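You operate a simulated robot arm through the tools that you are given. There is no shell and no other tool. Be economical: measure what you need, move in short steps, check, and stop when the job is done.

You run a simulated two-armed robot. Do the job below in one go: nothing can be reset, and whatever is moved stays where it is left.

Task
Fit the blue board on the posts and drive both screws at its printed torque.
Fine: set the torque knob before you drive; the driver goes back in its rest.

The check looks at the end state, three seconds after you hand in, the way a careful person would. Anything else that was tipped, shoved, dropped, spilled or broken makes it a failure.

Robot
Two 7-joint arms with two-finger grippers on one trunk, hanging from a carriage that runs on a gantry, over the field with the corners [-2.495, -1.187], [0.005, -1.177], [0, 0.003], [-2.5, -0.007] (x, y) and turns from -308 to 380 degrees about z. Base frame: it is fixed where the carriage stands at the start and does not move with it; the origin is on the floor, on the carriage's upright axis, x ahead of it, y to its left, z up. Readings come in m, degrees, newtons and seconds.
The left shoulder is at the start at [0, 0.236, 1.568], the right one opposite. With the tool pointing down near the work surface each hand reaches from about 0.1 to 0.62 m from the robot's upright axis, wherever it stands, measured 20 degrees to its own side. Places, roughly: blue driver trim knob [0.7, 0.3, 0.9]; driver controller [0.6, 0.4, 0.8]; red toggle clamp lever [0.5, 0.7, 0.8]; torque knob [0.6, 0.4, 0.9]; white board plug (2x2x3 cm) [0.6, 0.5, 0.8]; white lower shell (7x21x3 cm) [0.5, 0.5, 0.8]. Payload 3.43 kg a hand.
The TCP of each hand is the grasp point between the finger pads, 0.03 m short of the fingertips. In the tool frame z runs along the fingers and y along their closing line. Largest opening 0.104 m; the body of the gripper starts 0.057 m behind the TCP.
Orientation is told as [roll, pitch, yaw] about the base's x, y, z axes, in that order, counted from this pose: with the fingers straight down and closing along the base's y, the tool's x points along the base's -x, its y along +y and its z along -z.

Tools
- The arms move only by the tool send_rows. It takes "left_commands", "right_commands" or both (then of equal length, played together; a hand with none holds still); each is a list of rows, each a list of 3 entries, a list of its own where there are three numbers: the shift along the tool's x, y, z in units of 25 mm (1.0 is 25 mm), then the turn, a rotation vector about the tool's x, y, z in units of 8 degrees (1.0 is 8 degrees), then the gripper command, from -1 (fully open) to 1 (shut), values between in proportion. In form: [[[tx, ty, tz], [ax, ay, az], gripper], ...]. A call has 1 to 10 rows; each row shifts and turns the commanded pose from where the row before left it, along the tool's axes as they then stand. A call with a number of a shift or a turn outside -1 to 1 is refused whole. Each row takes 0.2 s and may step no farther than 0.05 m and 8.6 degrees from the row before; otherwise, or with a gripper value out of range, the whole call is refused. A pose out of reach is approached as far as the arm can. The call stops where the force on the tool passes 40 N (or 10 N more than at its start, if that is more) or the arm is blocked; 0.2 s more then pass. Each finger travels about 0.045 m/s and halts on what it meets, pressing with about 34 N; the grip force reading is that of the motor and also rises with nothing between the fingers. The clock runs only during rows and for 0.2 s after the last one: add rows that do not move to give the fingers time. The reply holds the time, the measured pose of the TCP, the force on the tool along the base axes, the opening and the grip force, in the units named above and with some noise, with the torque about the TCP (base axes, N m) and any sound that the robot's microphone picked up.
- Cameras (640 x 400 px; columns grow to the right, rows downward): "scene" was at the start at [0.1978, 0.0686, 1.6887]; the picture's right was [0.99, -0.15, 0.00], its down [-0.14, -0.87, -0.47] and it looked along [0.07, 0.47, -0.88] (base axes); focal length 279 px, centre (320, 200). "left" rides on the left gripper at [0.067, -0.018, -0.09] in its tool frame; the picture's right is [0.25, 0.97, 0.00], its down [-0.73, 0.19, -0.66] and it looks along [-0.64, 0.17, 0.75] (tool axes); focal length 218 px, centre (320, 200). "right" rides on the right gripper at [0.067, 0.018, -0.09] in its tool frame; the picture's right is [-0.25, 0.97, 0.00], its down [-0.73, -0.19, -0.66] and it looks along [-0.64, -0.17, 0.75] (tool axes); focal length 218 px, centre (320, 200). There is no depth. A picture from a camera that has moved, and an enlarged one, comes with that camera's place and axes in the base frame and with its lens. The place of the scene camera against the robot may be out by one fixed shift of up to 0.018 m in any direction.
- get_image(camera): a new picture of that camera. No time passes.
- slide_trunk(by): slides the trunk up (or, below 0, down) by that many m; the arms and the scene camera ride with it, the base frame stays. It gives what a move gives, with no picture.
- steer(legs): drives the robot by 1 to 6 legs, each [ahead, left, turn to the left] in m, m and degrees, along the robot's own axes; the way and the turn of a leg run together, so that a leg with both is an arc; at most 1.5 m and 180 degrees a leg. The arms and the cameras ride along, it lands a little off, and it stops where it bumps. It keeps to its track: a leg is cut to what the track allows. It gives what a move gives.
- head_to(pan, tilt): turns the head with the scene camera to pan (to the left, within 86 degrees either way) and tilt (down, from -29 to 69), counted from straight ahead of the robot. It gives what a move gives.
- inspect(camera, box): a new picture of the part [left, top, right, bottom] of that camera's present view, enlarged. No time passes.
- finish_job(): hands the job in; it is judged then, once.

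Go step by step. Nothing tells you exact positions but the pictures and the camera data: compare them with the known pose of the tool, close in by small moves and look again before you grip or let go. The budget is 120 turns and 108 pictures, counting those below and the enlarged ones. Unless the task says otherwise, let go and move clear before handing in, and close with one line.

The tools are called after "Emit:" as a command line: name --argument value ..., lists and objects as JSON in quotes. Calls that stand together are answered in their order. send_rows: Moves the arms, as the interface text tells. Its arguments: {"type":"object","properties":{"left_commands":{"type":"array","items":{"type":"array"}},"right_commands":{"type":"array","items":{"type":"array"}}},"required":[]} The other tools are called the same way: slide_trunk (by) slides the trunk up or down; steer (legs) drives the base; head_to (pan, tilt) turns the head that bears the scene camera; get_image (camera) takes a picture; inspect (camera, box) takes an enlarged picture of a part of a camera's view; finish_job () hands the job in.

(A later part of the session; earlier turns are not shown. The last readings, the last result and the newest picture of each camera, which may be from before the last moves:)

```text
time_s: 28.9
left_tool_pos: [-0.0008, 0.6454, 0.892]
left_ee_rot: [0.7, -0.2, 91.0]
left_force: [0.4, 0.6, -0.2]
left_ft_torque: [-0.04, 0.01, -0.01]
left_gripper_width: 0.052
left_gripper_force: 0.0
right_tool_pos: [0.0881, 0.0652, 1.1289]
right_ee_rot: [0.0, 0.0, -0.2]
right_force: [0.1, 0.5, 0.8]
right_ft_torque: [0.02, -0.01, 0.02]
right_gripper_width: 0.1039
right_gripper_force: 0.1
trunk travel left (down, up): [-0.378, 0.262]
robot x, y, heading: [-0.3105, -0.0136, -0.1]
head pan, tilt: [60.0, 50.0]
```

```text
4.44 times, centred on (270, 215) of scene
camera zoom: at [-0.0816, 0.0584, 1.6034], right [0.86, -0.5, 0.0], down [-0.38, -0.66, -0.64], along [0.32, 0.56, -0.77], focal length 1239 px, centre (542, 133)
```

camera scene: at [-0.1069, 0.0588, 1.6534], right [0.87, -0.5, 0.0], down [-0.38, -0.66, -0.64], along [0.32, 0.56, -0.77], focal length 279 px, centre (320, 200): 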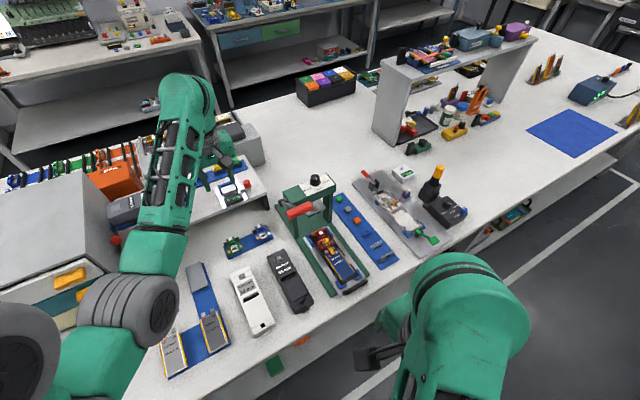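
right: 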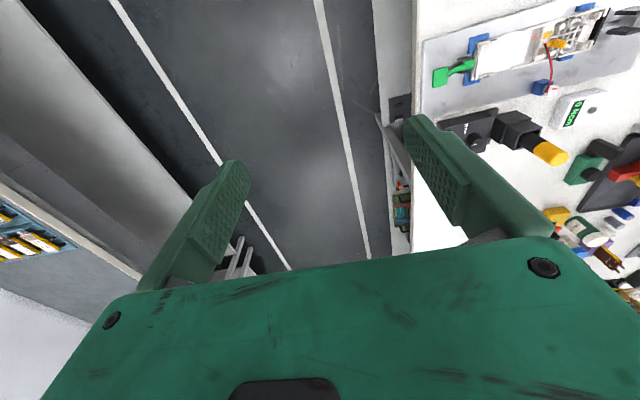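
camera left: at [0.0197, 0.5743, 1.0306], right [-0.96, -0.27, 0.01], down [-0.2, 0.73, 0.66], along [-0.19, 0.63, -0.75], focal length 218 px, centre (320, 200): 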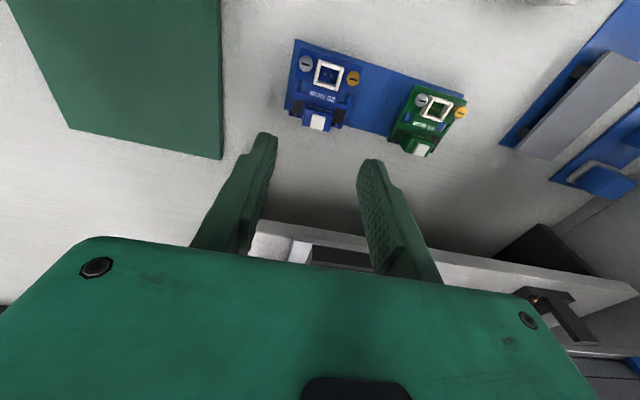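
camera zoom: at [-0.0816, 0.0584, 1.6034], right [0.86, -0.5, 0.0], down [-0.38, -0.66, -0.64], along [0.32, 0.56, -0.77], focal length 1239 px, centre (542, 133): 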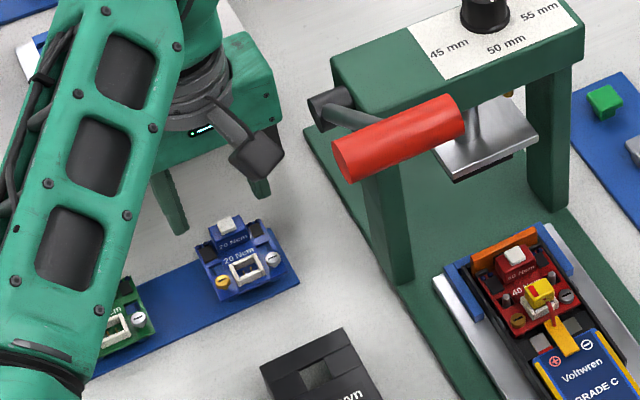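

The block top is at about z 0.832, centred at [-0.002, 0.654]. I'll shift 8 mm in y, then lower to z ≈ 0.853.

Emit:
send_rows --left_commands '[[[-0.34, 0.04, 0], [0, 0, 0], 0], [[0, 0, 0.8], [0, 0, 0], 0], [[0, 0, 0.75], [0, 0, 0], 0]]'

Emit:
inspect --camera "left" --box '[230, 50, 430, 200]'

Emit:
inspect --camera "scene" --box '[230, 190, 310, 250]'

```text
time_s: 29.6
left_tool_pos: [-0.0077, 0.651, 0.8864]
left_ee_rot: [0.7, 0.0, 90.9]
left_force: [-0.9, 0.8, 0.2]
left_ft_torque: [0.03, 0.0, 0.02]
left_gripper_width: 0.0519
left_gripper_force: 0.0
left hand out of reach, approached as far as the arm can: row 2, 3
right_tool_pos: [0.0865, 0.0646, 1.1282]
right_ee_rot: [0.0, -0.1, -0.1]
right_force: [-0.2, -0.4, 0.0]
right_ft_torque: [-0.01, -0.01, 0.0]
right_gripper_width: 0.1041
right_gripper_force: 0.0
trunk travel left (down, up): [-0.378, 0.262]
robot x, y, heading: [-0.3094, -0.0097, -0.2]
head pan, tilt: [60.0, 50.0]
```

```text
2.67 times, centred on (330, 125) of left
camera zoom: at [0.0119, 0.583, 0.975], right [-0.96, -0.27, 0.01], down [-0.2, 0.73, 0.66], along [-0.19, 0.63, -0.75], focal length 582 px, centre (293, 400)
```

zoom: 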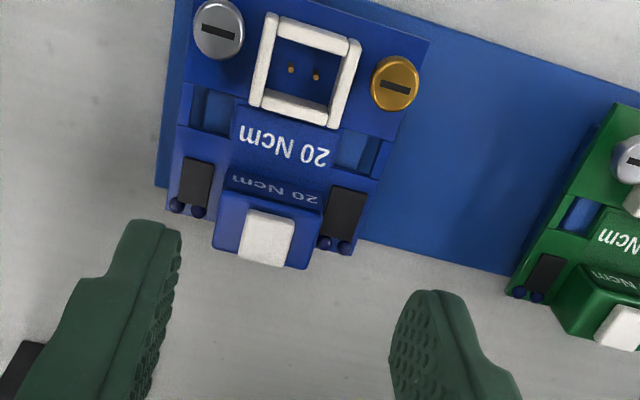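

```text
6.67 times, centred on (270, 220) of scene
camera zoom: at [-0.0816, 0.0583, 1.6034], right [0.86, -0.5, 0.0], down [-0.38, -0.66, -0.64], along [0.32, 0.56, -0.77], focal length 1859 px, centre (653, 67)
```

zoom: 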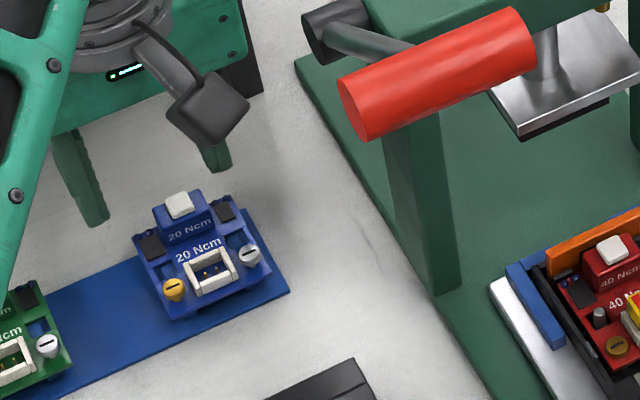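

Reach is limited by the trunk height, so I'll cancel the unreached part, lower by trunk and drive 5 mm for x.

Emit:
send_rows --left_commands '[[[0, 0, -0.8], [0, 0, 0], 0], [[0, 0, -0.75], [0, 0, 0], 0]]'

Emit:
slide_trunk --by -0.022

Emit:
inspect --camera "left" --box '[230, 50, 430, 200]'

```text
time_s: 30.2
left_tool_pos: [-0.0054, 0.6528, 0.9239]
left_ee_rot: [0.7, -0.1, 90.9]
left_force: [-0.6, -0.1, 0.6]
left_ft_torque: [0.01, 0.01, -0.02]
left_gripper_width: 0.0518
left_gripper_force: 0.1
right_tool_pos: [0.088, 0.0648, 1.1286]
right_ee_rot: [-0.1, -0.1, -0.1]
right_force: [-1.0, 0.8, 0.6]
right_ft_torque: [0.02, -0.02, 0.03]
right_gripper_width: 0.1039
right_gripper_force: 0.0
trunk travel left (down, up): [-0.378, 0.262]
robot x, y, heading: [-0.3042, -0.0142, -0.2]
head pan, tilt: [60.0, 50.0]
```

```text
time_s: 30.9
left_tool_pos: [-0.0058, 0.6513, 0.9019]
left_ee_rot: [0.7, 0.0, 91.0]
left_force: [-0.1, 0.1, 0.6]
left_ft_torque: [-0.01, -0.04, -0.04]
left_gripper_width: 0.0521
left_gripper_force: 0.1
right_tool_pos: [0.0877, 0.0647, 1.1072]
right_ee_rot: [0.2, -0.2, -0.1]
right_force: [-0.4, -0.2, -0.2]
right_ft_torque: [0.03, -0.01, 0.02]
right_gripper_width: 0.104
right_gripper_force: 0.0
trunk travel left (down, up): [-0.356, 0.284]
robot x, y, heading: [-0.3074, -0.0152, -0.2]
head pan, tilt: [60.0, 50.0]
```

```text
2.67 times, centred on (330, 125) of left
camera zoom: at [0.0137, 0.5846, 0.9915], right [-0.96, -0.27, 0.01], down [-0.2, 0.73, 0.66], along [-0.19, 0.63, -0.75], focal length 582 px, centre (293, 400)
```

zoom: 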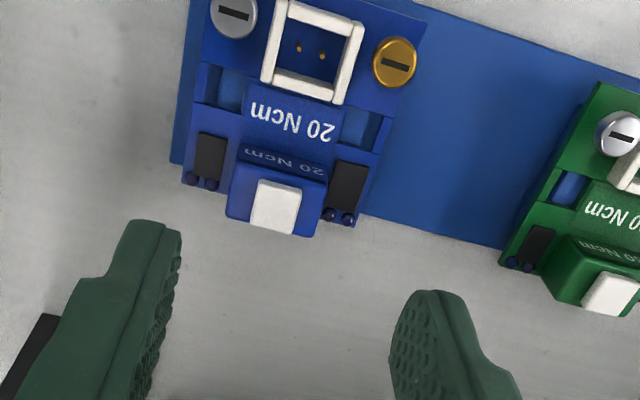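

Emit:
send_rows --left_commands '[[[-0.1, -0.15, 0], [0, 0, 0], 0]]'

Emit:
slide_trunk --by -0.05

Emit:
inspect --camera "left" --box '[230, 50, 430, 200]'

Emit:
inspect --camera "scene" --box '[230, 180, 310, 240]'

```text
time_s: 31.3
left_tool_pos: [-0.0021, 0.6545, 0.9018]
left_ee_rot: [0.6, 0.0, 91.1]
left_force: [-0.1, -0.3, 0.6]
left_ft_torque: [-0.03, 0.0, 0.01]
left_gripper_width: 0.0522
left_gripper_force: 0.0
right_tool_pos: [0.087, 0.0648, 1.1072]
right_ee_rot: [0.0, -0.1, -0.2]
right_force: [0.2, 0.2, 0.5]
right_ft_torque: [0.01, -0.03, 0.02]
right_gripper_width: 0.1038
right_gripper_force: 0.0
trunk travel left (down, up): [-0.356, 0.284]
robot x, y, heading: [-0.3092, -0.0148, 0.0]
head pan, tilt: [60.0, 50.0]
```

```text
time_s: 32.2
left_tool_pos: [-0.0022, 0.6555, 0.8526]
left_ee_rot: [0.7, 0.0, 91.1]
left_force: [-0.2, -0.3, 0.5]
left_ft_torque: [-0.01, 0.03, -0.01]
left_gripper_width: 0.0522
left_gripper_force: 0.0
right_tool_pos: [0.0878, 0.0649, 1.0569]
right_ee_rot: [0.1, -0.1, -0.2]
right_force: [0.6, 0.4, -0.5]
right_ft_torque: [0.0, 0.01, -0.01]
right_gripper_width: 0.104
right_gripper_force: 0.2
trunk travel left (down, up): [-0.306, 0.334]
robot x, y, heading: [-0.3104, -0.0143, -0.0]
head pan, tilt: [60.0, 50.0]
```

```text
2.67 times, centred on (330, 125) of left
camera zoom: at [0.0174, 0.5871, 0.9411], right [-0.96, -0.27, 0.01], down [-0.2, 0.73, 0.66], along [-0.19, 0.63, -0.75], focal length 582 px, centre (293, 400)
```

zoom: 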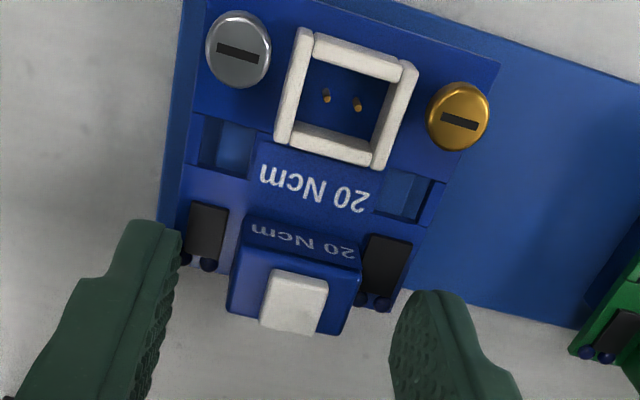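

```text
6.67 times, centred on (270, 210) of scene
camera zoom: at [-0.0816, 0.0583, 1.5314], right [0.86, -0.5, 0.0], down [-0.38, -0.66, -0.64], along [0.32, 0.56, -0.77], focal length 1859 px, centre (653, 133)
```

zoom: 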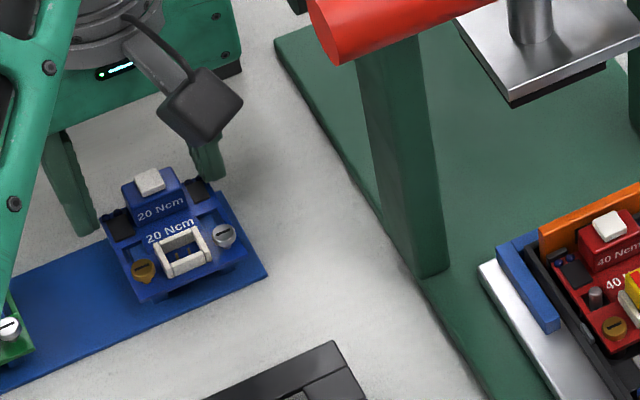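

The fingers straddle the block, so I'll go 4 mm lower and close.

Emit:
slide_trunk --by -0.004

Emit:
send_rows --left_commands '[[[0, 0, 0], [0, 0, 0], 0.4], [[0, 0, 0], [0, 0, 0], 0.8], [[0, 0, 0], [0, 0, 0], 1], [[0, 0, 0], [0, 0, 0], 1], [[0, 0, 0], [0, 0, 0], 1], [[0, 0, 0], [0, 0, 0], 1]]'

Emit:
inspect --camera "left" --box '[230, 50, 430, 200]'

```text
time_s: 32.8
left_tool_pos: [-0.0014, 0.6557, 0.848]
left_ee_rot: [0.7, 0.0, 90.9]
left_force: [2.0, 0.0, 2.7]
left_ft_torque: [-0.05, -0.11, 0.0]
left_gripper_width: 0.0524
left_gripper_force: 0.7
right_tool_pos: [0.087, 0.065, 1.0534]
right_ee_rot: [0.1, -0.1, -0.2]
right_force: [0.0, 0.7, 0.2]
right_ft_torque: [0.02, -0.02, 0.04]
right_gripper_width: 0.1039
right_gripper_force: 0.0
trunk travel left (down, up): [-0.302, 0.338]
robot x, y, heading: [-0.3093, -0.0147, -0.2]
head pan, tilt: [60.0, 50.0]
```

```text
time_s: 34.2
left_tool_pos: [-0.0004, 0.6546, 0.8492]
left_ee_rot: [0.6, 0.0, 91.0]
left_force: [5.8, -1.4, 8.5]
left_ft_torque: [-0.18, -0.39, -0.01]
left_gripper_width: 0.0423
left_gripper_force: 33.8
right_tool_pos: [0.0892, 0.0653, 1.0537]
right_ee_rot: [0.1, -0.2, -0.2]
right_force: [0.5, -0.9, 0.4]
right_ft_torque: [0.01, -0.01, -0.02]
right_gripper_width: 0.1039
right_gripper_force: 0.1
trunk travel left (down, up): [-0.302, 0.338]
robot x, y, heading: [-0.3083, -0.0081, -0.2]
head pan, tilt: [60.0, 50.0]
```

```text
2.67 times, centred on (330, 125) of left
camera zoom: at [0.0193, 0.5875, 0.9382], right [-0.96, -0.27, 0.01], down [-0.2, 0.73, 0.66], along [-0.18, 0.63, -0.75], focal length 582 px, centre (293, 400)
```

zoom: 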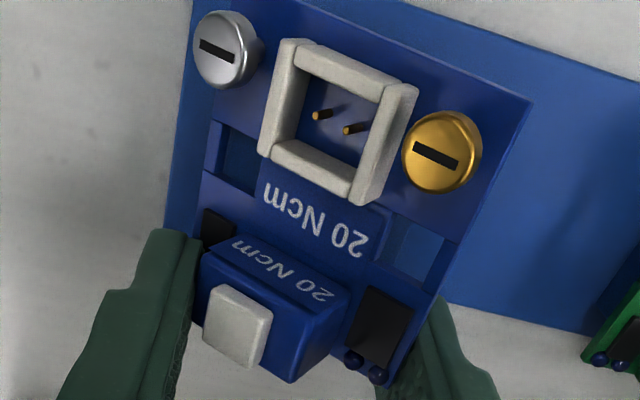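

The -x finger caught the board edge and tilted the board. I'll open gently, let it settle and look.

Emit:
send_rows --left_commands '[[[0, 0, 0], [0, 0, 0], 0.15], [[0, 0, 0], [0, 0, 0], 0.05], [[0, 0, 0], [0, 0, 0], -0.05], [[0, 0, 0], [0, 0, 0], -0.05]]'

Emit:
slide_trunk --by 0.012

Emit:
inspect --camera "left" --box '[230, 50, 430, 200]'

Emit:
inspect --camera "scene" --box '[230, 180, 310, 240]'

```text
time_s: 35.2
left_tool_pos: [-0.0019, 0.6556, 0.848]
left_ee_rot: [0.7, -0.1, 91.0]
left_force: [2.7, 1.4, 5.2]
left_ft_torque: [0.0, -0.21, 0.05]
left_gripper_width: 0.0554
left_gripper_force: 0.4
right_tool_pos: [0.0878, 0.0659, 1.0529]
right_ee_rot: [0.1, -0.2, -0.2]
right_force: [0.1, -0.1, 0.0]
right_ft_torque: [-0.01, -0.01, 0.01]
right_gripper_width: 0.1038
right_gripper_force: 0.1
trunk travel left (down, up): [-0.302, 0.338]
robot x, y, heading: [-0.3086, -0.0152, 0.0]
head pan, tilt: [60.0, 50.0]
```

```text
time_s: 35.8
left_tool_pos: [-0.0023, 0.6537, 0.8586]
left_ee_rot: [0.8, 0.0, 91.0]
left_force: [0.2, 0.6, 0.7]
left_ft_torque: [-0.01, 0.0, 0.02]
left_gripper_width: 0.0545
left_gripper_force: 0.0
right_tool_pos: [0.0873, 0.0645, 1.0644]
right_ee_rot: [0.1, -0.1, -0.2]
right_force: [0.1, 0.0, 0.0]
right_ft_torque: [0.02, 0.01, 0.0]
right_gripper_width: 0.1039
right_gripper_force: 0.1
trunk travel left (down, up): [-0.314, 0.326]
robot x, y, heading: [-0.309, -0.0106, -0.2]
head pan, tilt: [60.0, 50.0]
```

```text
2.67 times, centred on (330, 125) of left
camera zoom: at [0.0169, 0.5867, 0.9483], right [-0.96, -0.27, 0.01], down [-0.19, 0.73, 0.66], along [-0.19, 0.63, -0.75], focal length 582 px, centre (293, 400)
```

zoom: 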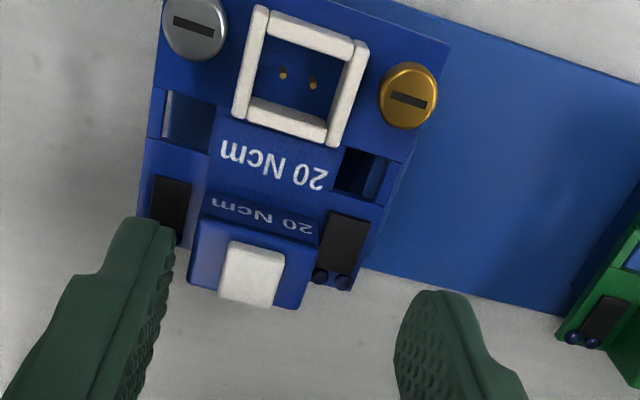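

```text
6.67 times, centred on (270, 210) of scene
camera zoom: at [-0.0817, 0.0583, 1.5393], right [0.86, -0.5, 0.0], down [-0.38, -0.66, -0.64], along [0.32, 0.56, -0.77], focal length 1859 px, centre (653, 133)
```

zoom: 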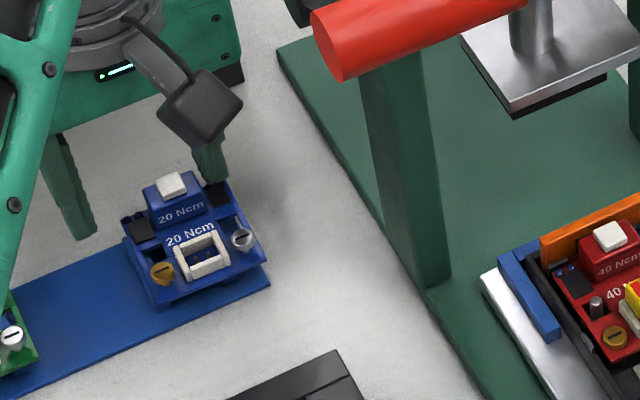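

The board lies flat again, shifted about +8 mm in x. I'll recentre at x = 0.0075 a little higher (tips ≈ 0.823), and close slowly.

Emit:
send_rows --left_commands '[[[0, -0.39, 0], [0, 0, 0], -0.05]]'

Emit:
slide_trunk --by -0.004

Emit:
send_rows --left_commands '[[[0, 0, 0], [0, 0, 0], 0.2], [[0, 0, 0], [0, 0, 0], 0.3]]'

Emit:
inspect --camera "left" --box '[230, 50, 430, 200]'

```text
time_s: 36.2
left_tool_pos: [0.0083, 0.6543, 0.8579]
left_ee_rot: [0.7, 0.0, 90.9]
left_force: [-0.2, -0.4, 0.0]
left_ft_torque: [0.01, -0.01, -0.03]
left_gripper_width: 0.0547
left_gripper_force: 0.0
right_tool_pos: [0.0873, 0.0649, 1.065]
right_ee_rot: [0.0, -0.1, -0.2]
right_force: [0.9, -0.1, 0.6]
right_ft_torque: [-0.04, 0.01, -0.02]
right_gripper_width: 0.1043
right_gripper_force: 0.1
trunk travel left (down, up): [-0.314, 0.326]
robot x, y, heading: [-0.3102, -0.0096, -0.1]
head pan, tilt: [60.0, 50.0]
```

```text
time_s: 36.7
left_tool_pos: [0.0073, 0.6557, 0.8561]
left_ee_rot: [0.7, -0.1, 91.0]
left_force: [-0.1, 0.0, -0.3]
left_ft_torque: [-0.03, -0.02, 0.01]
left_gripper_width: 0.0547
left_gripper_force: 0.0
right_tool_pos: [0.0875, 0.0647, 1.0613]
right_ee_rot: [0.0, -0.1, -0.2]
right_force: [-0.6, -0.2, 0.1]
right_ft_torque: [-0.03, 0.0, 0.0]
right_gripper_width: 0.104
right_gripper_force: 0.1
trunk travel left (down, up): [-0.31, 0.33]
robot x, y, heading: [-0.3097, -0.0124, -0.1]
head pan, tilt: [60.0, 50.0]
```

```text
time_s: 37.3
left_tool_pos: [0.0058, 0.6547, 0.8558]
left_ee_rot: [0.6, 0.0, 91.0]
left_force: [-0.7, 0.9, -0.5]
left_ft_torque: [-0.01, -0.03, 0.02]
left_gripper_width: 0.0365
left_gripper_force: 0.0
right_tool_pos: [0.0871, 0.0648, 1.0613]
right_ee_rot: [0.0, -0.1, -0.2]
right_force: [-0.1, 0.4, -1.3]
right_ft_torque: [0.02, -0.03, -0.01]
right_gripper_width: 0.1038
right_gripper_force: 0.0
trunk travel left (down, up): [-0.31, 0.33]
robot x, y, heading: [-0.3064, -0.0143, -0.1]
head pan, tilt: [60.0, 50.0]
```

```text
2.67 times, centred on (330, 125) of left
camera zoom: at [0.0266, 0.5873, 0.9447], right [-0.96, -0.27, 0.01], down [-0.19, 0.73, 0.66], along [-0.19, 0.63, -0.75], focal length 582 px, centre (293, 400)
```

zoom: 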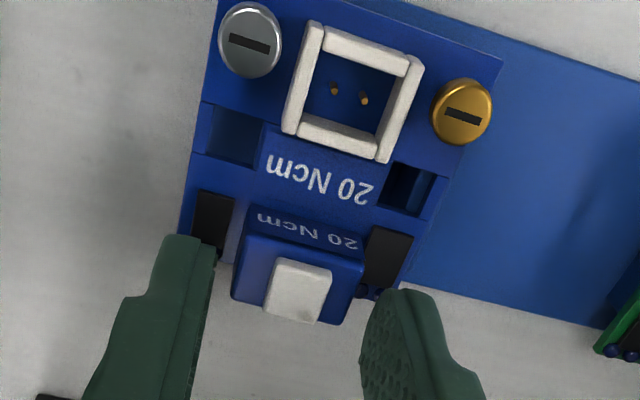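

Now the fingers clear the chips and straddle the block alone, so I'll close.

Emit:
send_rows --left_commands '[[[0, 0, 0], [0, 0, 0], 0.5], [[0, 0, 0], [0, 0, 0], 0.6], [[0, 0, 0], [0, 0, 0], 1], [[0, 0, 0], [0, 0, 0], 1], [[0, 0, 0], [0, 0, 0], 1]]'

Emit:
inspect --camera "left" --box '[230, 50, 430, 200]'

```text
time_s: 38.5
left_tool_pos: [0.007, 0.6544, 0.8552]
left_ee_rot: [0.6, 0.0, 91.0]
left_force: [-0.4, -0.6, 0.0]
left_ft_torque: [0.0, 0.0, 0.03]
left_gripper_width: 0.025
left_gripper_force: 33.8
right_tool_pos: [0.0881, 0.0656, 1.0619]
right_ee_rot: [0.0, -0.2, -0.2]
right_force: [0.3, 0.2, -0.3]
right_ft_torque: [-0.01, 0.01, -0.02]
right_gripper_width: 0.1041
right_gripper_force: 0.0
trunk travel left (down, up): [-0.31, 0.33]
robot x, y, heading: [-0.3075, -0.0109, -0.2]
head pan, tilt: [60.0, 50.0]
```

```text
2.67 times, centred on (330, 125) of left
camera zoom: at [0.0265, 0.5873, 0.9447], right [-0.96, -0.27, 0.01], down [-0.19, 0.73, 0.66], along [-0.19, 0.63, -0.75], focal length 582 px, centre (293, 400)
```

zoom: 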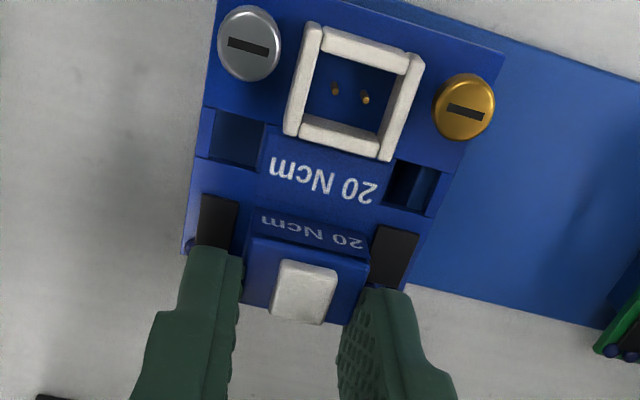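

The board is gripped cleanly at 25 mm. I'll lift, back away from the lever, and drive around the front of the press.

Emit:
slide_trunk --by 0.04

Emit:
steer --legs '[[-0.08, 0, 0]]'

Emit:
slide_trunk --by 0.16

Emit:
inspect --camera "left" --box '[230, 50, 430, 200]'

Emit:
get_image --camera "scene"

```text
time_s: 39.3
left_tool_pos: [0.0066, 0.6543, 0.8954]
left_ee_rot: [0.7, 0.0, 91.0]
left_force: [0.2, 0.1, 0.0]
left_ft_torque: [0.0, -0.01, -0.05]
left_gripper_width: 0.0248
left_gripper_force: 34.2
right_tool_pos: [0.0881, 0.0646, 1.1009]
right_ee_rot: [0.0, 0.0, -0.2]
right_force: [0.1, -0.2, -0.3]
right_ft_torque: [-0.04, 0.0, 0.01]
right_gripper_width: 0.1043
right_gripper_force: 0.0
trunk travel left (down, up): [-0.35, 0.29]
robot x, y, heading: [-0.3066, -0.0137, -0.2]
head pan, tilt: [60.0, 50.0]
```

```text
time_s: 40.4
left_tool_pos: [-0.0721, 0.6539, 0.8946]
left_ee_rot: [0.8, -0.1, 90.9]
left_force: [-0.8, 0.2, 0.8]
left_ft_torque: [0.04, 0.0, 0.0]
left_gripper_width: 0.0248
left_gripper_force: 33.9
right_tool_pos: [0.008, 0.0629, 1.1013]
right_ee_rot: [0.0, 0.1, -0.3]
right_force: [0.5, 0.4, 0.4]
right_ft_torque: [0.0, -0.03, 0.03]
right_gripper_width: 0.104
right_gripper_force: 0.0
trunk travel left (down, up): [-0.35, 0.29]
robot x, y, heading: [-0.386, -0.0103, -0.2]
head pan, tilt: [60.0, 50.0]
```

```text
time_s: 42.2
left_tool_pos: [-0.0712, 0.6537, 1.0553]
left_ee_rot: [0.6, 0.1, 90.9]
left_force: [-0.4, -0.3, -0.6]
left_ft_torque: [-0.01, 0.04, 0.02]
left_gripper_width: 0.0249
left_gripper_force: 33.7
right_tool_pos: [0.0097, 0.0649, 1.2607]
right_ee_rot: [-0.1, -0.1, -0.2]
right_force: [0.6, 0.0, 0.7]
right_ft_torque: [0.03, 0.0, -0.02]
right_gripper_width: 0.104
right_gripper_force: 0.1
trunk travel left (down, up): [-0.51, 0.13]
robot x, y, heading: [-0.3849, -0.0115, -0.1]
head pan, tilt: [60.0, 50.0]
```

```text
2.67 times, centred on (330, 125) of left
camera zoom: at [-0.0509, 0.5872, 1.1445], right [-0.96, -0.27, 0.01], down [-0.19, 0.73, 0.66], along [-0.19, 0.63, -0.75], focal length 582 px, centre (293, 400)
```

zoom: 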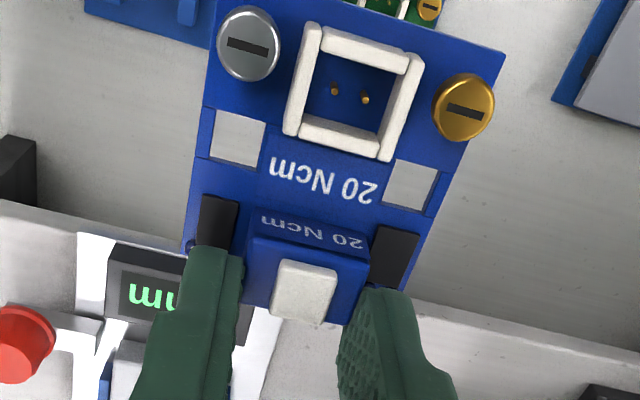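

```text
56 pictures are left
camera scene: at [-0.1593, 0.0583, 1.7353], right [0.86, -0.5, 0.0], down [-0.38, -0.66, -0.64], along [0.32, 0.56, -0.77], focal length 279 px, centre (320, 200)
```

scene: 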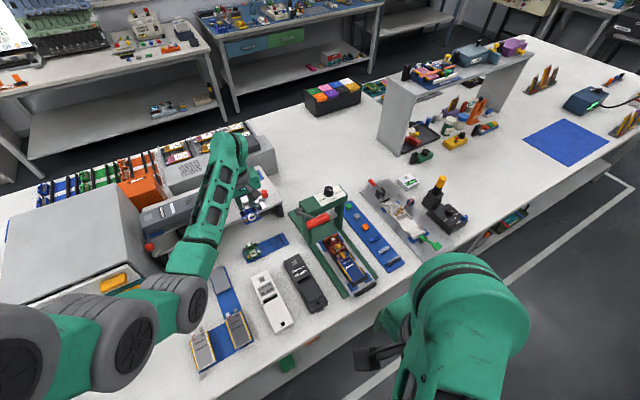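

The board hangs level in the grip. I'll raise a bit and drive around the press front to face the fixture at about -25° heading.

Emit:
slide_trunk --by 0.11

Emit:
steer --legs '[[0, -0.45, 0], [0.37, 0, 0], [0, 0, -25], [-0.15, 0.33, 0]]'

Emit:
head_to --pan 75 --tilt 52

Emit:
get_image --camera "scene"

```text
time_s: 43.6
left_tool_pos: [-0.0702, 0.6552, 1.1651]
left_ee_rot: [0.7, 0.0, 90.9]
left_force: [-0.2, 0.7, -0.7]
left_ft_torque: [-0.02, 0.01, 0.01]
left_gripper_width: 0.025
left_gripper_force: 34.2
right_tool_pos: [0.0103, 0.0655, 1.3708]
right_ee_rot: [0.0, -0.1, -0.1]
right_force: [0.3, 0.0, 0.2]
right_ft_torque: [-0.01, -0.02, 0.0]
right_gripper_width: 0.1038
right_gripper_force: 0.1
trunk travel left (down, up): [-0.62, 0.02]
robot x, y, heading: [-0.3861, -0.0119, -0.1]
head pan, tilt: [60.0, 50.0]
```

```text
time_s: 51.4
left_tool_pos: [0.5395, 0.3743, 1.1659]
left_ee_rot: [0.7, 0.0, 66.1]
left_force: [0.6, -0.4, 0.0]
left_ft_torque: [0.0, -0.01, -0.02]
left_gripper_width: 0.0247
left_gripper_force: 34.2
right_tool_pos: [0.3661, -0.1955, 1.3717]
right_ee_rot: [-0.1, -0.1, -25.1]
right_force: [0.4, -0.3, -0.1]
right_ft_torque: [-0.01, 0.03, -0.03]
right_gripper_width: 0.1039
right_gripper_force: 0.2
trunk travel left (down, up): [-0.62, 0.02]
robot x, y, heading: [-0.0268, -0.0997, -24.7]
head pan, tilt: [60.0, 50.0]
```

```text
time_s: 52.2
left_tool_pos: [0.54, 0.3746, 1.1642]
left_ee_rot: [0.7, -0.1, 66.2]
left_force: [-0.3, -0.2, -0.8]
left_ft_torque: [-0.01, 0.04, -0.01]
left_gripper_width: 0.0249
left_gripper_force: 33.7
right_tool_pos: [0.3651, -0.1953, 1.3721]
right_ee_rot: [0.0, -0.1, -25.0]
right_force: [0.9, -0.3, 0.3]
right_ft_torque: [0.01, 0.03, 0.0]
right_gripper_width: 0.1039
right_gripper_force: 0.0
trunk travel left (down, up): [-0.62, 0.02]
robot x, y, heading: [-0.0258, -0.0971, -25.1]
head pan, tilt: [75.0, 52.0]
```

```text
55 pictures are left
camera scene: at [0.1905, -0.1207, 1.8427], right [0.77, -0.64, 0.0], down [-0.51, -0.6, -0.62], along [0.4, 0.47, -0.79], focal length 279 px, centre (320, 200)
```

scene: 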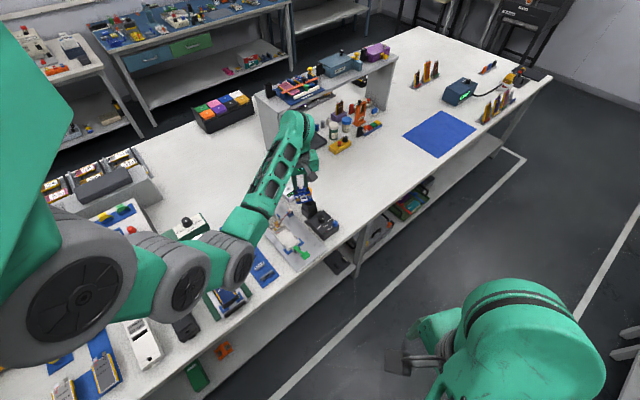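

Emit:
steer --legs '[[-0.0145, 0.09, 0]]'

Emit:
send_rows --left_commands '[[[0, 0, 0], [0, 0, -1], 1], [[0, 0, 0], [0, 0, -1], 1], [[0, 0, 0], [0, 0, -1], 1], [[0, 1, 0], [0, 0, -0.13], 1], [[0, 1, 0], [0, 0, 0], 1], [[0, 1, 0], [0, 0, 0], 1], [[0, 1, 0], [0, 0, 0], 1], [[0, 1, 0], [0, 0, 0], 1], [[0, 1, 0], [0, 0, 0], 1], [[0, 1, 0], [0, 0, 0], 1]]'

Emit:
get_image --camera "left"

```text
time_s: 53.3
left_tool_pos: [0.5627, 0.4611, 1.1659]
left_ee_rot: [0.7, 0.0, 66.1]
left_force: [0.4, -0.7, 0.3]
left_ft_torque: [0.0, 0.02, 0.01]
left_gripper_width: 0.0247
left_gripper_force: 34.0
right_tool_pos: [0.3886, -0.1082, 1.3706]
right_ee_rot: [0.0, -0.1, -24.9]
right_force: [-0.4, 0.2, 0.4]
right_ft_torque: [0.0, -0.01, 0.03]
right_gripper_width: 0.1042
right_gripper_force: 0.0
trunk travel left (down, up): [-0.62, 0.02]
robot x, y, heading: [-0.0048, -0.0101, -24.6]
head pan, tilt: [75.0, 52.0]
```

```text
time_s: 55.5
left_tool_pos: [0.353, 0.4447, 1.2301]
left_ee_rot: [0.5, -0.2, 91.2]
left_force: [0.1, -0.6, -0.9]
left_ft_torque: [0.02, 0.02, -0.02]
left_gripper_width: 0.0248
left_gripper_force: 34.2
left hand out of reach, approached as far as the arm can: row 1, 2, 3
right_tool_pos: [0.3895, -0.1079, 1.371]
right_ee_rot: [0.0, -0.2, -24.8]
right_force: [-0.4, -0.2, -0.4]
right_ft_torque: [0.01, 0.02, -0.01]
right_gripper_width: 0.1041
right_gripper_force: 0.1
trunk travel left (down, up): [-0.62, 0.02]
robot x, y, heading: [-0.0, -0.0129, -25.0]
head pan, tilt: [75.0, 52.0]
```

```text
54 pictures are left
camera left: at [0.3718, 0.3768, 1.3187], right [-0.96, -0.27, 0.01], down [-0.2, 0.72, 0.66], along [-0.19, 0.64, -0.75], focal length 218 px, centre (320, 200)
```

left: 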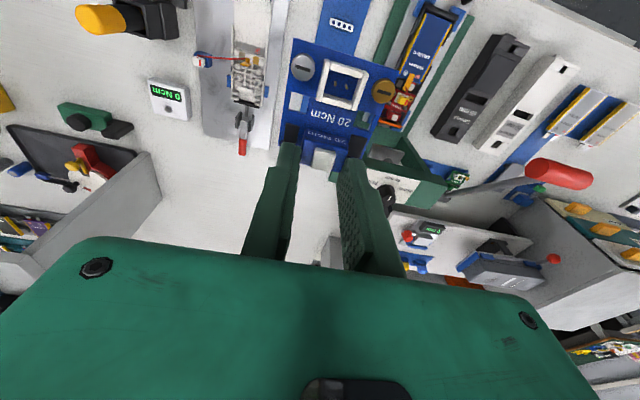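

Emit:
slide_trunk --by -0.2

Emit:
inspect --camera "left" --box '[60, 0, 300, 150]'

```text
time_s: 57.7
left_tool_pos: [0.3528, 0.4449, 1.0296]
left_ee_rot: [0.6, -0.3, 91.2]
left_force: [-0.4, 1.0, 0.1]
left_ft_torque: [0.0, 0.01, 0.0]
left_gripper_width: 0.0248
left_gripper_force: 34.5
right_tool_pos: [0.3893, -0.1095, 1.1722]
right_ee_rot: [0.1, -0.1, -24.9]
right_force: [0.1, 0.3, -0.8]
right_ft_torque: [0.0, 0.03, 0.0]
right_gripper_width: 0.1039
right_gripper_force: 0.1
trunk travel left (down, up): [-0.42, 0.22]
robot x, y, heading: [-0.0031, -0.013, -25.0]
head pan, tilt: [75.0, 52.0]
```

```text
2.67 times, centred on (180, 75) of left
camera zoom: at [0.3721, 0.377, 1.1188], right [-0.96, -0.27, 0.01], down [-0.2, 0.72, 0.66], along [-0.19, 0.64, -0.75], focal length 582 px, centre (693, 533)
```

zoom: 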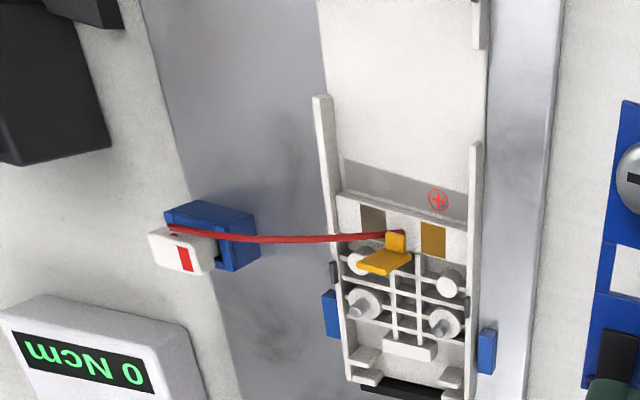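

Emit:
inspect --camera "left" --box '[180, 62, 245, 150]'

Emit:
inspect --camera "scene" --box '[250, 170, 360, 280]'

```text
4.55 times, centred on (212, 106) of left
camera zoom: at [0.3721, 0.377, 1.1188], right [-0.96, -0.27, 0.01], down [-0.2, 0.72, 0.66], along [-0.19, 0.64, -0.75], focal length 992 px, centre (809, 627)
```

zoom: 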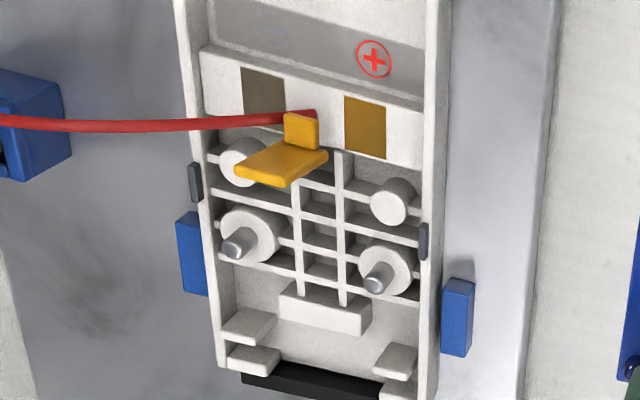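

```text
3.64 times, centred on (305, 225) of scene
camera zoom: at [0.2145, -0.035, 1.6428], right [0.77, -0.64, 0.0], down [-0.51, -0.6, -0.62], along [0.39, 0.47, -0.79], focal length 1014 px, centre (374, 109)
```

zoom: 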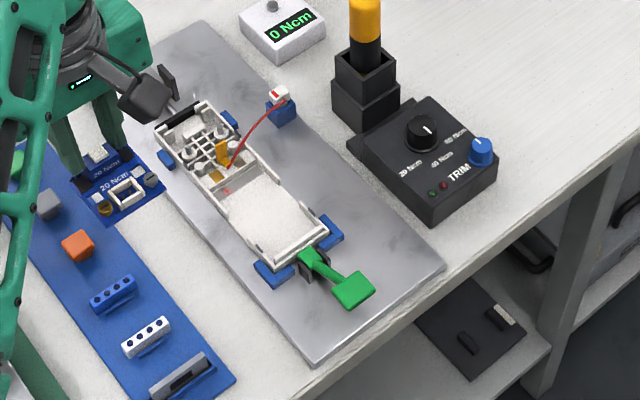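

I can read the shell now: two pins (posts) at about [0.463/0.502, 0.529] and two screw bosses 21 mm in front of them. These match the board's slots and screws, so the TCP should go to about [0.483, 0.553]; I'll move over it.

Emit:
send_rows --left_commands '[[[-0.7, -0.87, 0], [0, 0, 0], 1], [[-0.7, -0.87, 0], [0, 0, 0], 1], [[-0.7, -0.87, 0], [0, 0, 0], 1], [[-0.7, -0.87, 0], [0, 0, 0], 1], [[-0.7, -0.87, 0], [0, 0, 0], 1], [[-0.8, -0.87, 0], [0, 0, 0], 1]]'

Emit:
slide_trunk --by -0.12

Emit:
inspect --camera "left" --box '[230, 0, 430, 150]'

```text
time_s: 59.1
left_tool_pos: [0.4789, 0.5602, 1.0293]
left_ee_rot: [0.7, -0.3, 91.3]
left_force: [0.0, 1.1, -0.6]
left_ft_torque: [0.0, -0.02, 0.0]
left_gripper_width: 0.0249
left_gripper_force: 33.8
right_tool_pos: [0.3893, -0.108, 1.1716]
right_ee_rot: [0.2, 0.0, -25.0]
right_force: [1.0, 0.3, 0.5]
right_ft_torque: [-0.03, -0.01, -0.04]
right_gripper_width: 0.1038
right_gripper_force: 0.1
trunk travel left (down, up): [-0.42, 0.22]
robot x, y, heading: [0.0009, -0.0168, -24.7]
head pan, tilt: [75.0, 52.0]
```

```text
time_s: 60.6
left_tool_pos: [0.4775, 0.5588, 0.9097]
left_ee_rot: [0.6, -0.2, 91.3]
left_force: [0.3, -0.8, -0.4]
left_ft_torque: [0.02, -0.02, 0.0]
left_gripper_width: 0.025
left_gripper_force: 34.0
right_tool_pos: [0.3901, -0.1081, 1.0513]
right_ee_rot: [0.0, -0.1, -24.9]
right_force: [0.4, 0.1, 0.1]
right_ft_torque: [0.01, -0.01, 0.0]
right_gripper_width: 0.1039
right_gripper_force: 0.0
trunk travel left (down, up): [-0.3, 0.34]
robot x, y, heading: [-0.0022, -0.0153, -24.8]
head pan, tilt: [75.0, 52.0]
```

```text
2.67 times, centred on (330, 75) of left
camera zoom: at [0.4981, 0.4907, 0.9986], right [-0.96, -0.27, 0.01], down [-0.2, 0.72, 0.66], along [-0.19, 0.64, -0.75], focal length 582 px, centre (293, 533)
```

zoom: 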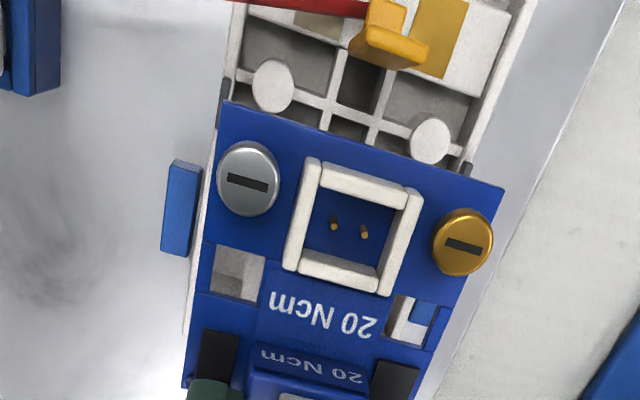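

Emit:
send_rows --left_commands '[[[0.42, 0.02, 0], [0, 0, 0.1], 1]]'

Emit:
slide_trunk --by -0.022

Emit:
inspect --camera "left" --box '[250, 20, 410, 140]'

```text
time_s: 61.0
left_tool_pos: [0.4772, 0.5475, 0.9094]
left_ee_rot: [0.5, -0.3, 90.4]
left_force: [-0.5, 0.6, -1.0]
left_ft_torque: [0.01, -0.02, 0.02]
left_gripper_width: 0.0248
left_gripper_force: 33.7
right_tool_pos: [0.3888, -0.109, 1.0517]
right_ee_rot: [0.1, -0.2, -25.0]
right_force: [0.2, -0.2, -0.8]
right_ft_torque: [0.01, -0.02, 0.02]
right_gripper_width: 0.1041
right_gripper_force: 0.1
trunk travel left (down, up): [-0.3, 0.34]
robot x, y, heading: [-0.0043, -0.0134, -25.0]
head pan, tilt: [75.0, 52.0]
```

```text
time_s: 61.7
left_tool_pos: [0.4783, 0.548, 0.8888]
left_ee_rot: [0.6, -0.3, 90.4]
left_force: [0.6, -0.5, -0.3]
left_ft_torque: [0.01, -0.03, -0.04]
left_gripper_width: 0.0247
left_gripper_force: 33.8
right_tool_pos: [0.3897, -0.1087, 1.0293]
right_ee_rot: [0.1, 0.0, -24.8]
right_force: [-0.4, 0.6, 0.6]
right_ft_torque: [0.02, 0.0, -0.04]
right_gripper_width: 0.1041
right_gripper_force: 0.1
trunk travel left (down, up): [-0.278, 0.362]
robot x, y, heading: [-0.0018, -0.0148, -24.6]
head pan, tilt: [75.0, 52.0]
```

```text
3.33 times, centred on (330, 80) of left
camera zoom: at [0.4969, 0.4799, 0.9769], right [-0.97, -0.26, 0.01], down [-0.19, 0.72, 0.66], along [-0.18, 0.64, -0.75], focal length 728 px, centre (287, 600)
```

zoom: 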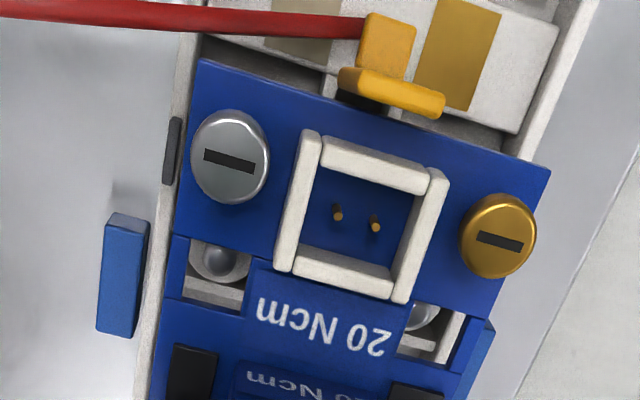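

The pins show through both slots within 2 mm. I'll correct by 1.5 mm and lower onto the posts.

Emit:
send_rows --left_commands '[[[-0.04, 0.06, 0], [0, 0, 0], 1], [[0, 0, 0], [0, 0, 0], 1]]'

Emit:
slide_trunk --by -0.012

Emit:
inspect --camera "left" --box '[250, 20, 410, 140]'

```text
time_s: 62.3
left_tool_pos: [0.4769, 0.5484, 0.8877]
left_ee_rot: [0.7, -0.3, 90.4]
left_force: [-0.2, -0.1, -0.8]
left_ft_torque: [-0.01, -0.01, -0.02]
left_gripper_width: 0.0251
left_gripper_force: 34.3
right_tool_pos: [0.3888, -0.1083, 1.0286]
right_ee_rot: [0.0, -0.1, -25.0]
right_force: [0.0, 0.5, 0.4]
right_ft_torque: [0.0, -0.03, 0.01]
right_gripper_width: 0.1037
right_gripper_force: 0.0
trunk travel left (down, up): [-0.278, 0.362]
robot x, y, heading: [0.0002, -0.0137, -24.7]
head pan, tilt: [75.0, 52.0]
```

```text
time_s: 62.9
left_tool_pos: [0.4759, 0.5488, 0.8764]
left_ee_rot: [0.6, -0.3, 90.4]
left_force: [0.0, 0.5, -0.4]
left_ft_torque: [0.02, 0.02, -0.03]
left_gripper_width: 0.0252
left_gripper_force: 34.4
right_tool_pos: [0.3903, -0.1094, 1.0164]
right_ee_rot: [0.0, -0.3, -24.9]
right_force: [0.7, 0.2, -0.5]
right_ft_torque: [-0.01, 0.02, 0.02]
right_gripper_width: 0.1043
right_gripper_force: 0.0
trunk travel left (down, up): [-0.266, 0.374]
robot x, y, heading: [-0.0037, -0.0134, -24.7]
head pan, tilt: [75.0, 52.0]
```

```text
3.33 times, centred on (330, 80) of left
camera zoom: at [0.4951, 0.481, 0.9646], right [-0.97, -0.26, 0.01], down [-0.19, 0.72, 0.66], along [-0.18, 0.64, -0.75], focal length 728 px, centre (287, 600)
```

zoom: 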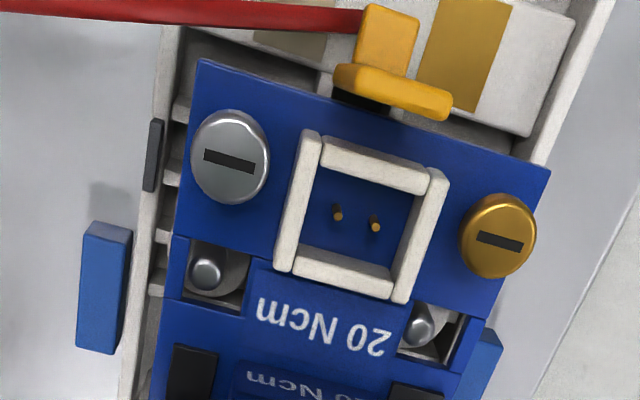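

Emit:
send_rows --left_commands '[[[0.02, -0.05, 0], [0, 0, 0], 1], [[0, 0, 0], [0, 0, 0], 1]]'

Emit:
slide_trunk --by -0.005

Emit:
inspect --camera "left" --box '[250, 20, 410, 140]'

```text
time_s: 63.5
left_tool_pos: [0.4777, 0.5481, 0.8759]
left_ee_rot: [0.6, -0.3, 90.5]
left_force: [0.0, -0.9, -0.5]
left_ft_torque: [-0.03, -0.03, -0.02]
left_gripper_width: 0.0248
left_gripper_force: 34.3
right_tool_pos: [0.3893, -0.1095, 1.0174]
right_ee_rot: [0.0, 0.0, -24.8]
right_force: [1.2, 0.5, 0.4]
right_ft_torque: [-0.01, 0.02, 0.01]
right_gripper_width: 0.104
right_gripper_force: 0.0
trunk travel left (down, up): [-0.266, 0.374]
robot x, y, heading: [-0.0045, -0.0098, -24.9]
head pan, tilt: [75.0, 52.0]
```

```text
time_s: 64.0
left_tool_pos: [0.4765, 0.5483, 0.8709]
left_ee_rot: [0.6, -0.4, 90.4]
left_force: [0.1, 0.3, -1.1]
left_ft_torque: [-0.01, -0.03, 0.02]
left_gripper_width: 0.025
left_gripper_force: 34.4
right_tool_pos: [0.3885, -0.109, 1.0131]
right_ee_rot: [-0.1, -0.1, -24.9]
right_force: [-0.1, -0.9, -0.6]
right_ft_torque: [0.01, 0.0, 0.01]
right_gripper_width: 0.1042
right_gripper_force: 0.1
trunk travel left (down, up): [-0.261, 0.379]
robot x, y, heading: [-0.0018, -0.0137, -24.9]
head pan, tilt: [75.0, 52.0]
```

```text
3.33 times, centred on (330, 80) of left
camera zoom: at [0.4964, 0.4804, 0.96], right [-0.97, -0.26, 0.01], down [-0.19, 0.72, 0.66], along [-0.18, 0.64, -0.75], focal length 728 px, centre (287, 600)
```

zoom: 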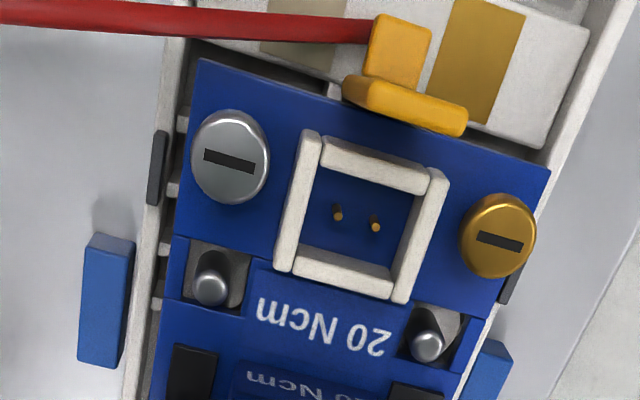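

Emit:
send_rows --left_commands '[[[-0.07, 0, 0], [0, 0, 0], 1], [[0, 0, 0], [0, 0, 0], 1]]'

Emit:
slide_trunk --by -0.006

Emit:
inspect --camera "left" --box '[250, 20, 410, 140]'

```text
time_s: 64.6
left_tool_pos: [0.4769, 0.5508, 0.8711]
left_ee_rot: [0.6, -0.3, 90.4]
left_force: [0.8, -1.4, -0.9]
left_ft_torque: [-0.01, 0.03, 0.01]
left_gripper_width: 0.0248
left_gripper_force: 34.1
right_tool_pos: [0.3885, -0.1092, 1.0118]
right_ee_rot: [0.0, -0.1, -24.8]
right_force: [-0.4, 0.2, 0.6]
right_ft_torque: [0.01, 0.03, -0.01]
right_gripper_width: 0.1038
right_gripper_force: 0.0
trunk travel left (down, up): [-0.261, 0.379]
robot x, y, heading: [-0.0001, -0.0121, -24.9]
head pan, tilt: [75.0, 52.0]
```

```text
time_s: 65.2
left_tool_pos: [0.4781, 0.55, 0.8662]
left_ee_rot: [0.6, -0.2, 90.3]
left_force: [-2.4, -3.6, 7.9]
left_ft_torque: [-0.49, -0.1, -0.14]
left_gripper_width: 0.025
left_gripper_force: 34.1
right_tool_pos: [0.3888, -0.109, 1.0072]
right_ee_rot: [0.0, -0.2, -24.9]
right_force: [-0.2, 0.0, 0.3]
right_ft_torque: [0.02, -0.02, -0.01]
right_gripper_width: 0.1039
right_gripper_force: 0.1
trunk travel left (down, up): [-0.255, 0.385]
robot x, y, heading: [-0.0006, -0.0126, -24.9]
head pan, tilt: [75.0, 52.0]
```

```text
3.33 times, centred on (330, 80) of left
camera zoom: at [0.4964, 0.4824, 0.9548], right [-0.97, -0.26, 0.01], down [-0.19, 0.72, 0.66], along [-0.18, 0.64, -0.75], focal length 728 px, centre (287, 600)
```

zoom: 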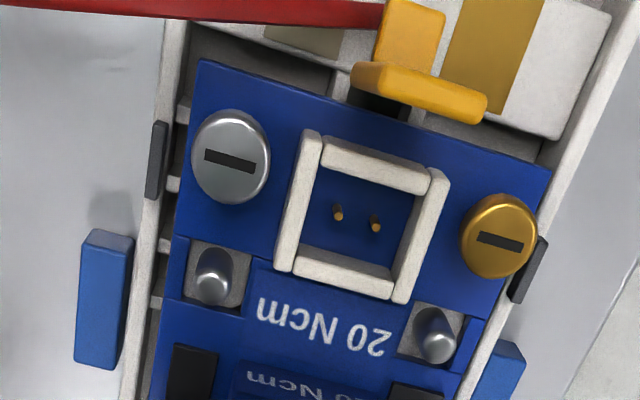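

Contact began at 8 N near the silver-screw side, which fits the board reaching the bosses with both pins inside the slots. I'll press 2 mm more and check.

Emit:
slide_trunk --by -0.002

Emit:
inspect --camera "scene" --box '[270, 170, 330, 215]'

```text
time_s: 65.7
left_tool_pos: [0.4779, 0.5514, 0.8654]
left_ee_rot: [0.4, -0.4, 90.4]
left_force: [-8.4, -9.2, 24.3]
left_ft_torque: [-1.02, 0.23, -0.09]
left_gripper_width: 0.0248
left_gripper_force: 33.6
right_tool_pos: [0.3892, -0.1086, 1.0057]
right_ee_rot: [0.0, -0.1, -24.9]
right_force: [-0.2, 0.2, 1.0]
right_ft_torque: [0.03, 0.03, -0.03]
right_gripper_width: 0.1041
right_gripper_force: 0.0
trunk travel left (down, up): [-0.253, 0.387]
robot x, y, heading: [-0.0072, -0.0122, -25.0]
head pan, tilt: [75.0, 52.0]
```

```text
8.89 times, centred on (300, 192) of scene
camera zoom: at [0.2144, -0.0351, 1.476], right [0.77, -0.64, 0.0], down [-0.51, -0.6, -0.62], along [0.39, 0.47, -0.79], focal length 2479 px, centre (498, 267)
```

zoom: 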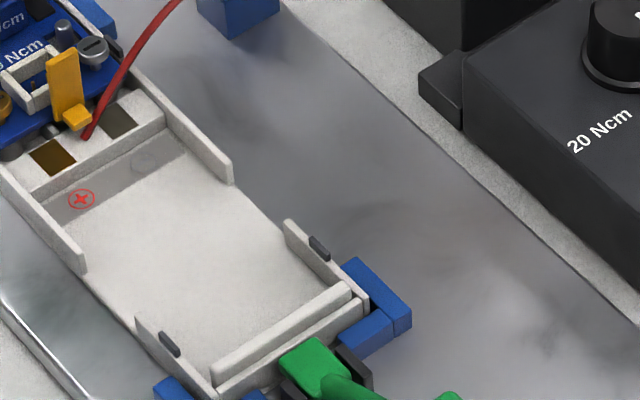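

The contact is now stiff and central, so the board is seated. I'll ease off, open just past the chips, and lift.

Emit:
slide_trunk --by 0.0015

Emit:
send_rows --left_commands '[[[0, 0, 0], [0, 0, 0], 0.45], [[0, 0, 0], [0, 0, 0], 0.35], [[0, 0, 0], [0, 0, 0], 0.3], [[0, 0, -0.4], [0, 0, 0], 0.3], [[0, 0, -0.8], [0, 0, 0], 0.3], [[0, 0, -0.8], [0, 0, 0], 0.3]]'

Emit:
inspect --camera "left" --box '[230, 20, 430, 170]'

```text
time_s: 66.2
left_tool_pos: [0.4772, 0.5509, 0.8651]
left_ee_rot: [0.6, -0.5, 90.4]
left_force: [-3.6, -5.7, 19.8]
left_ft_torque: [-0.57, -0.02, -0.07]
left_gripper_width: 0.0246
left_gripper_force: 33.9
right_tool_pos: [0.3899, -0.109, 1.0062]
right_ee_rot: [0.1, -0.1, -24.9]
right_force: [0.5, -0.2, 0.2]
right_ft_torque: [0.0, 0.0, -0.02]
right_gripper_width: 0.1041
right_gripper_force: 0.0
trunk travel left (down, up): [-0.255, 0.385]
robot x, y, heading: [-0.0076, -0.0123, -24.9]
head pan, tilt: [75.0, 52.0]
```

```text
time_s: 67.6
left_tool_pos: [0.4794, 0.551, 0.9141]
left_ee_rot: [0.7, -0.3, 90.5]
left_force: [-0.2, 0.3, -0.5]
left_ft_torque: [0.01, -0.02, -0.02]
left_gripper_width: 0.0362
left_gripper_force: 0.0
right_tool_pos: [0.39, -0.1086, 1.0058]
right_ee_rot: [0.0, -0.1, -24.9]
right_force: [-0.4, 0.4, -0.9]
right_ft_torque: [0.0, 0.0, 0.02]
right_gripper_width: 0.1039
right_gripper_force: 0.1
trunk travel left (down, up): [-0.255, 0.385]
robot x, y, heading: [-0.0013, -0.0157, -24.7]
head pan, tilt: [75.0, 52.0]
```

```text
2.67 times, centred on (330, 95) of left
camera zoom: at [0.4975, 0.4836, 1.0031], right [-0.97, -0.26, 0.01], down [-0.19, 0.72, 0.66], along [-0.18, 0.64, -0.75], focal length 582 px, centre (293, 480)
```

zoom: 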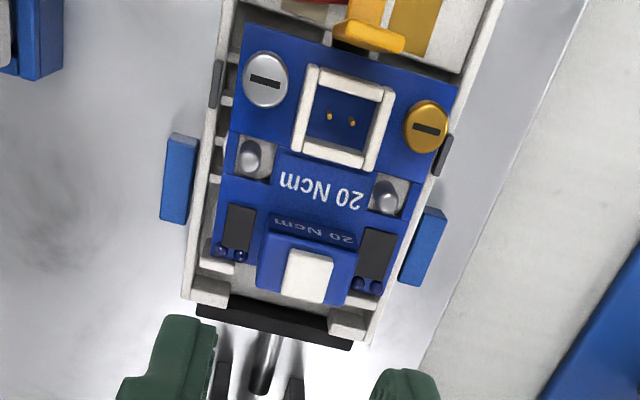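

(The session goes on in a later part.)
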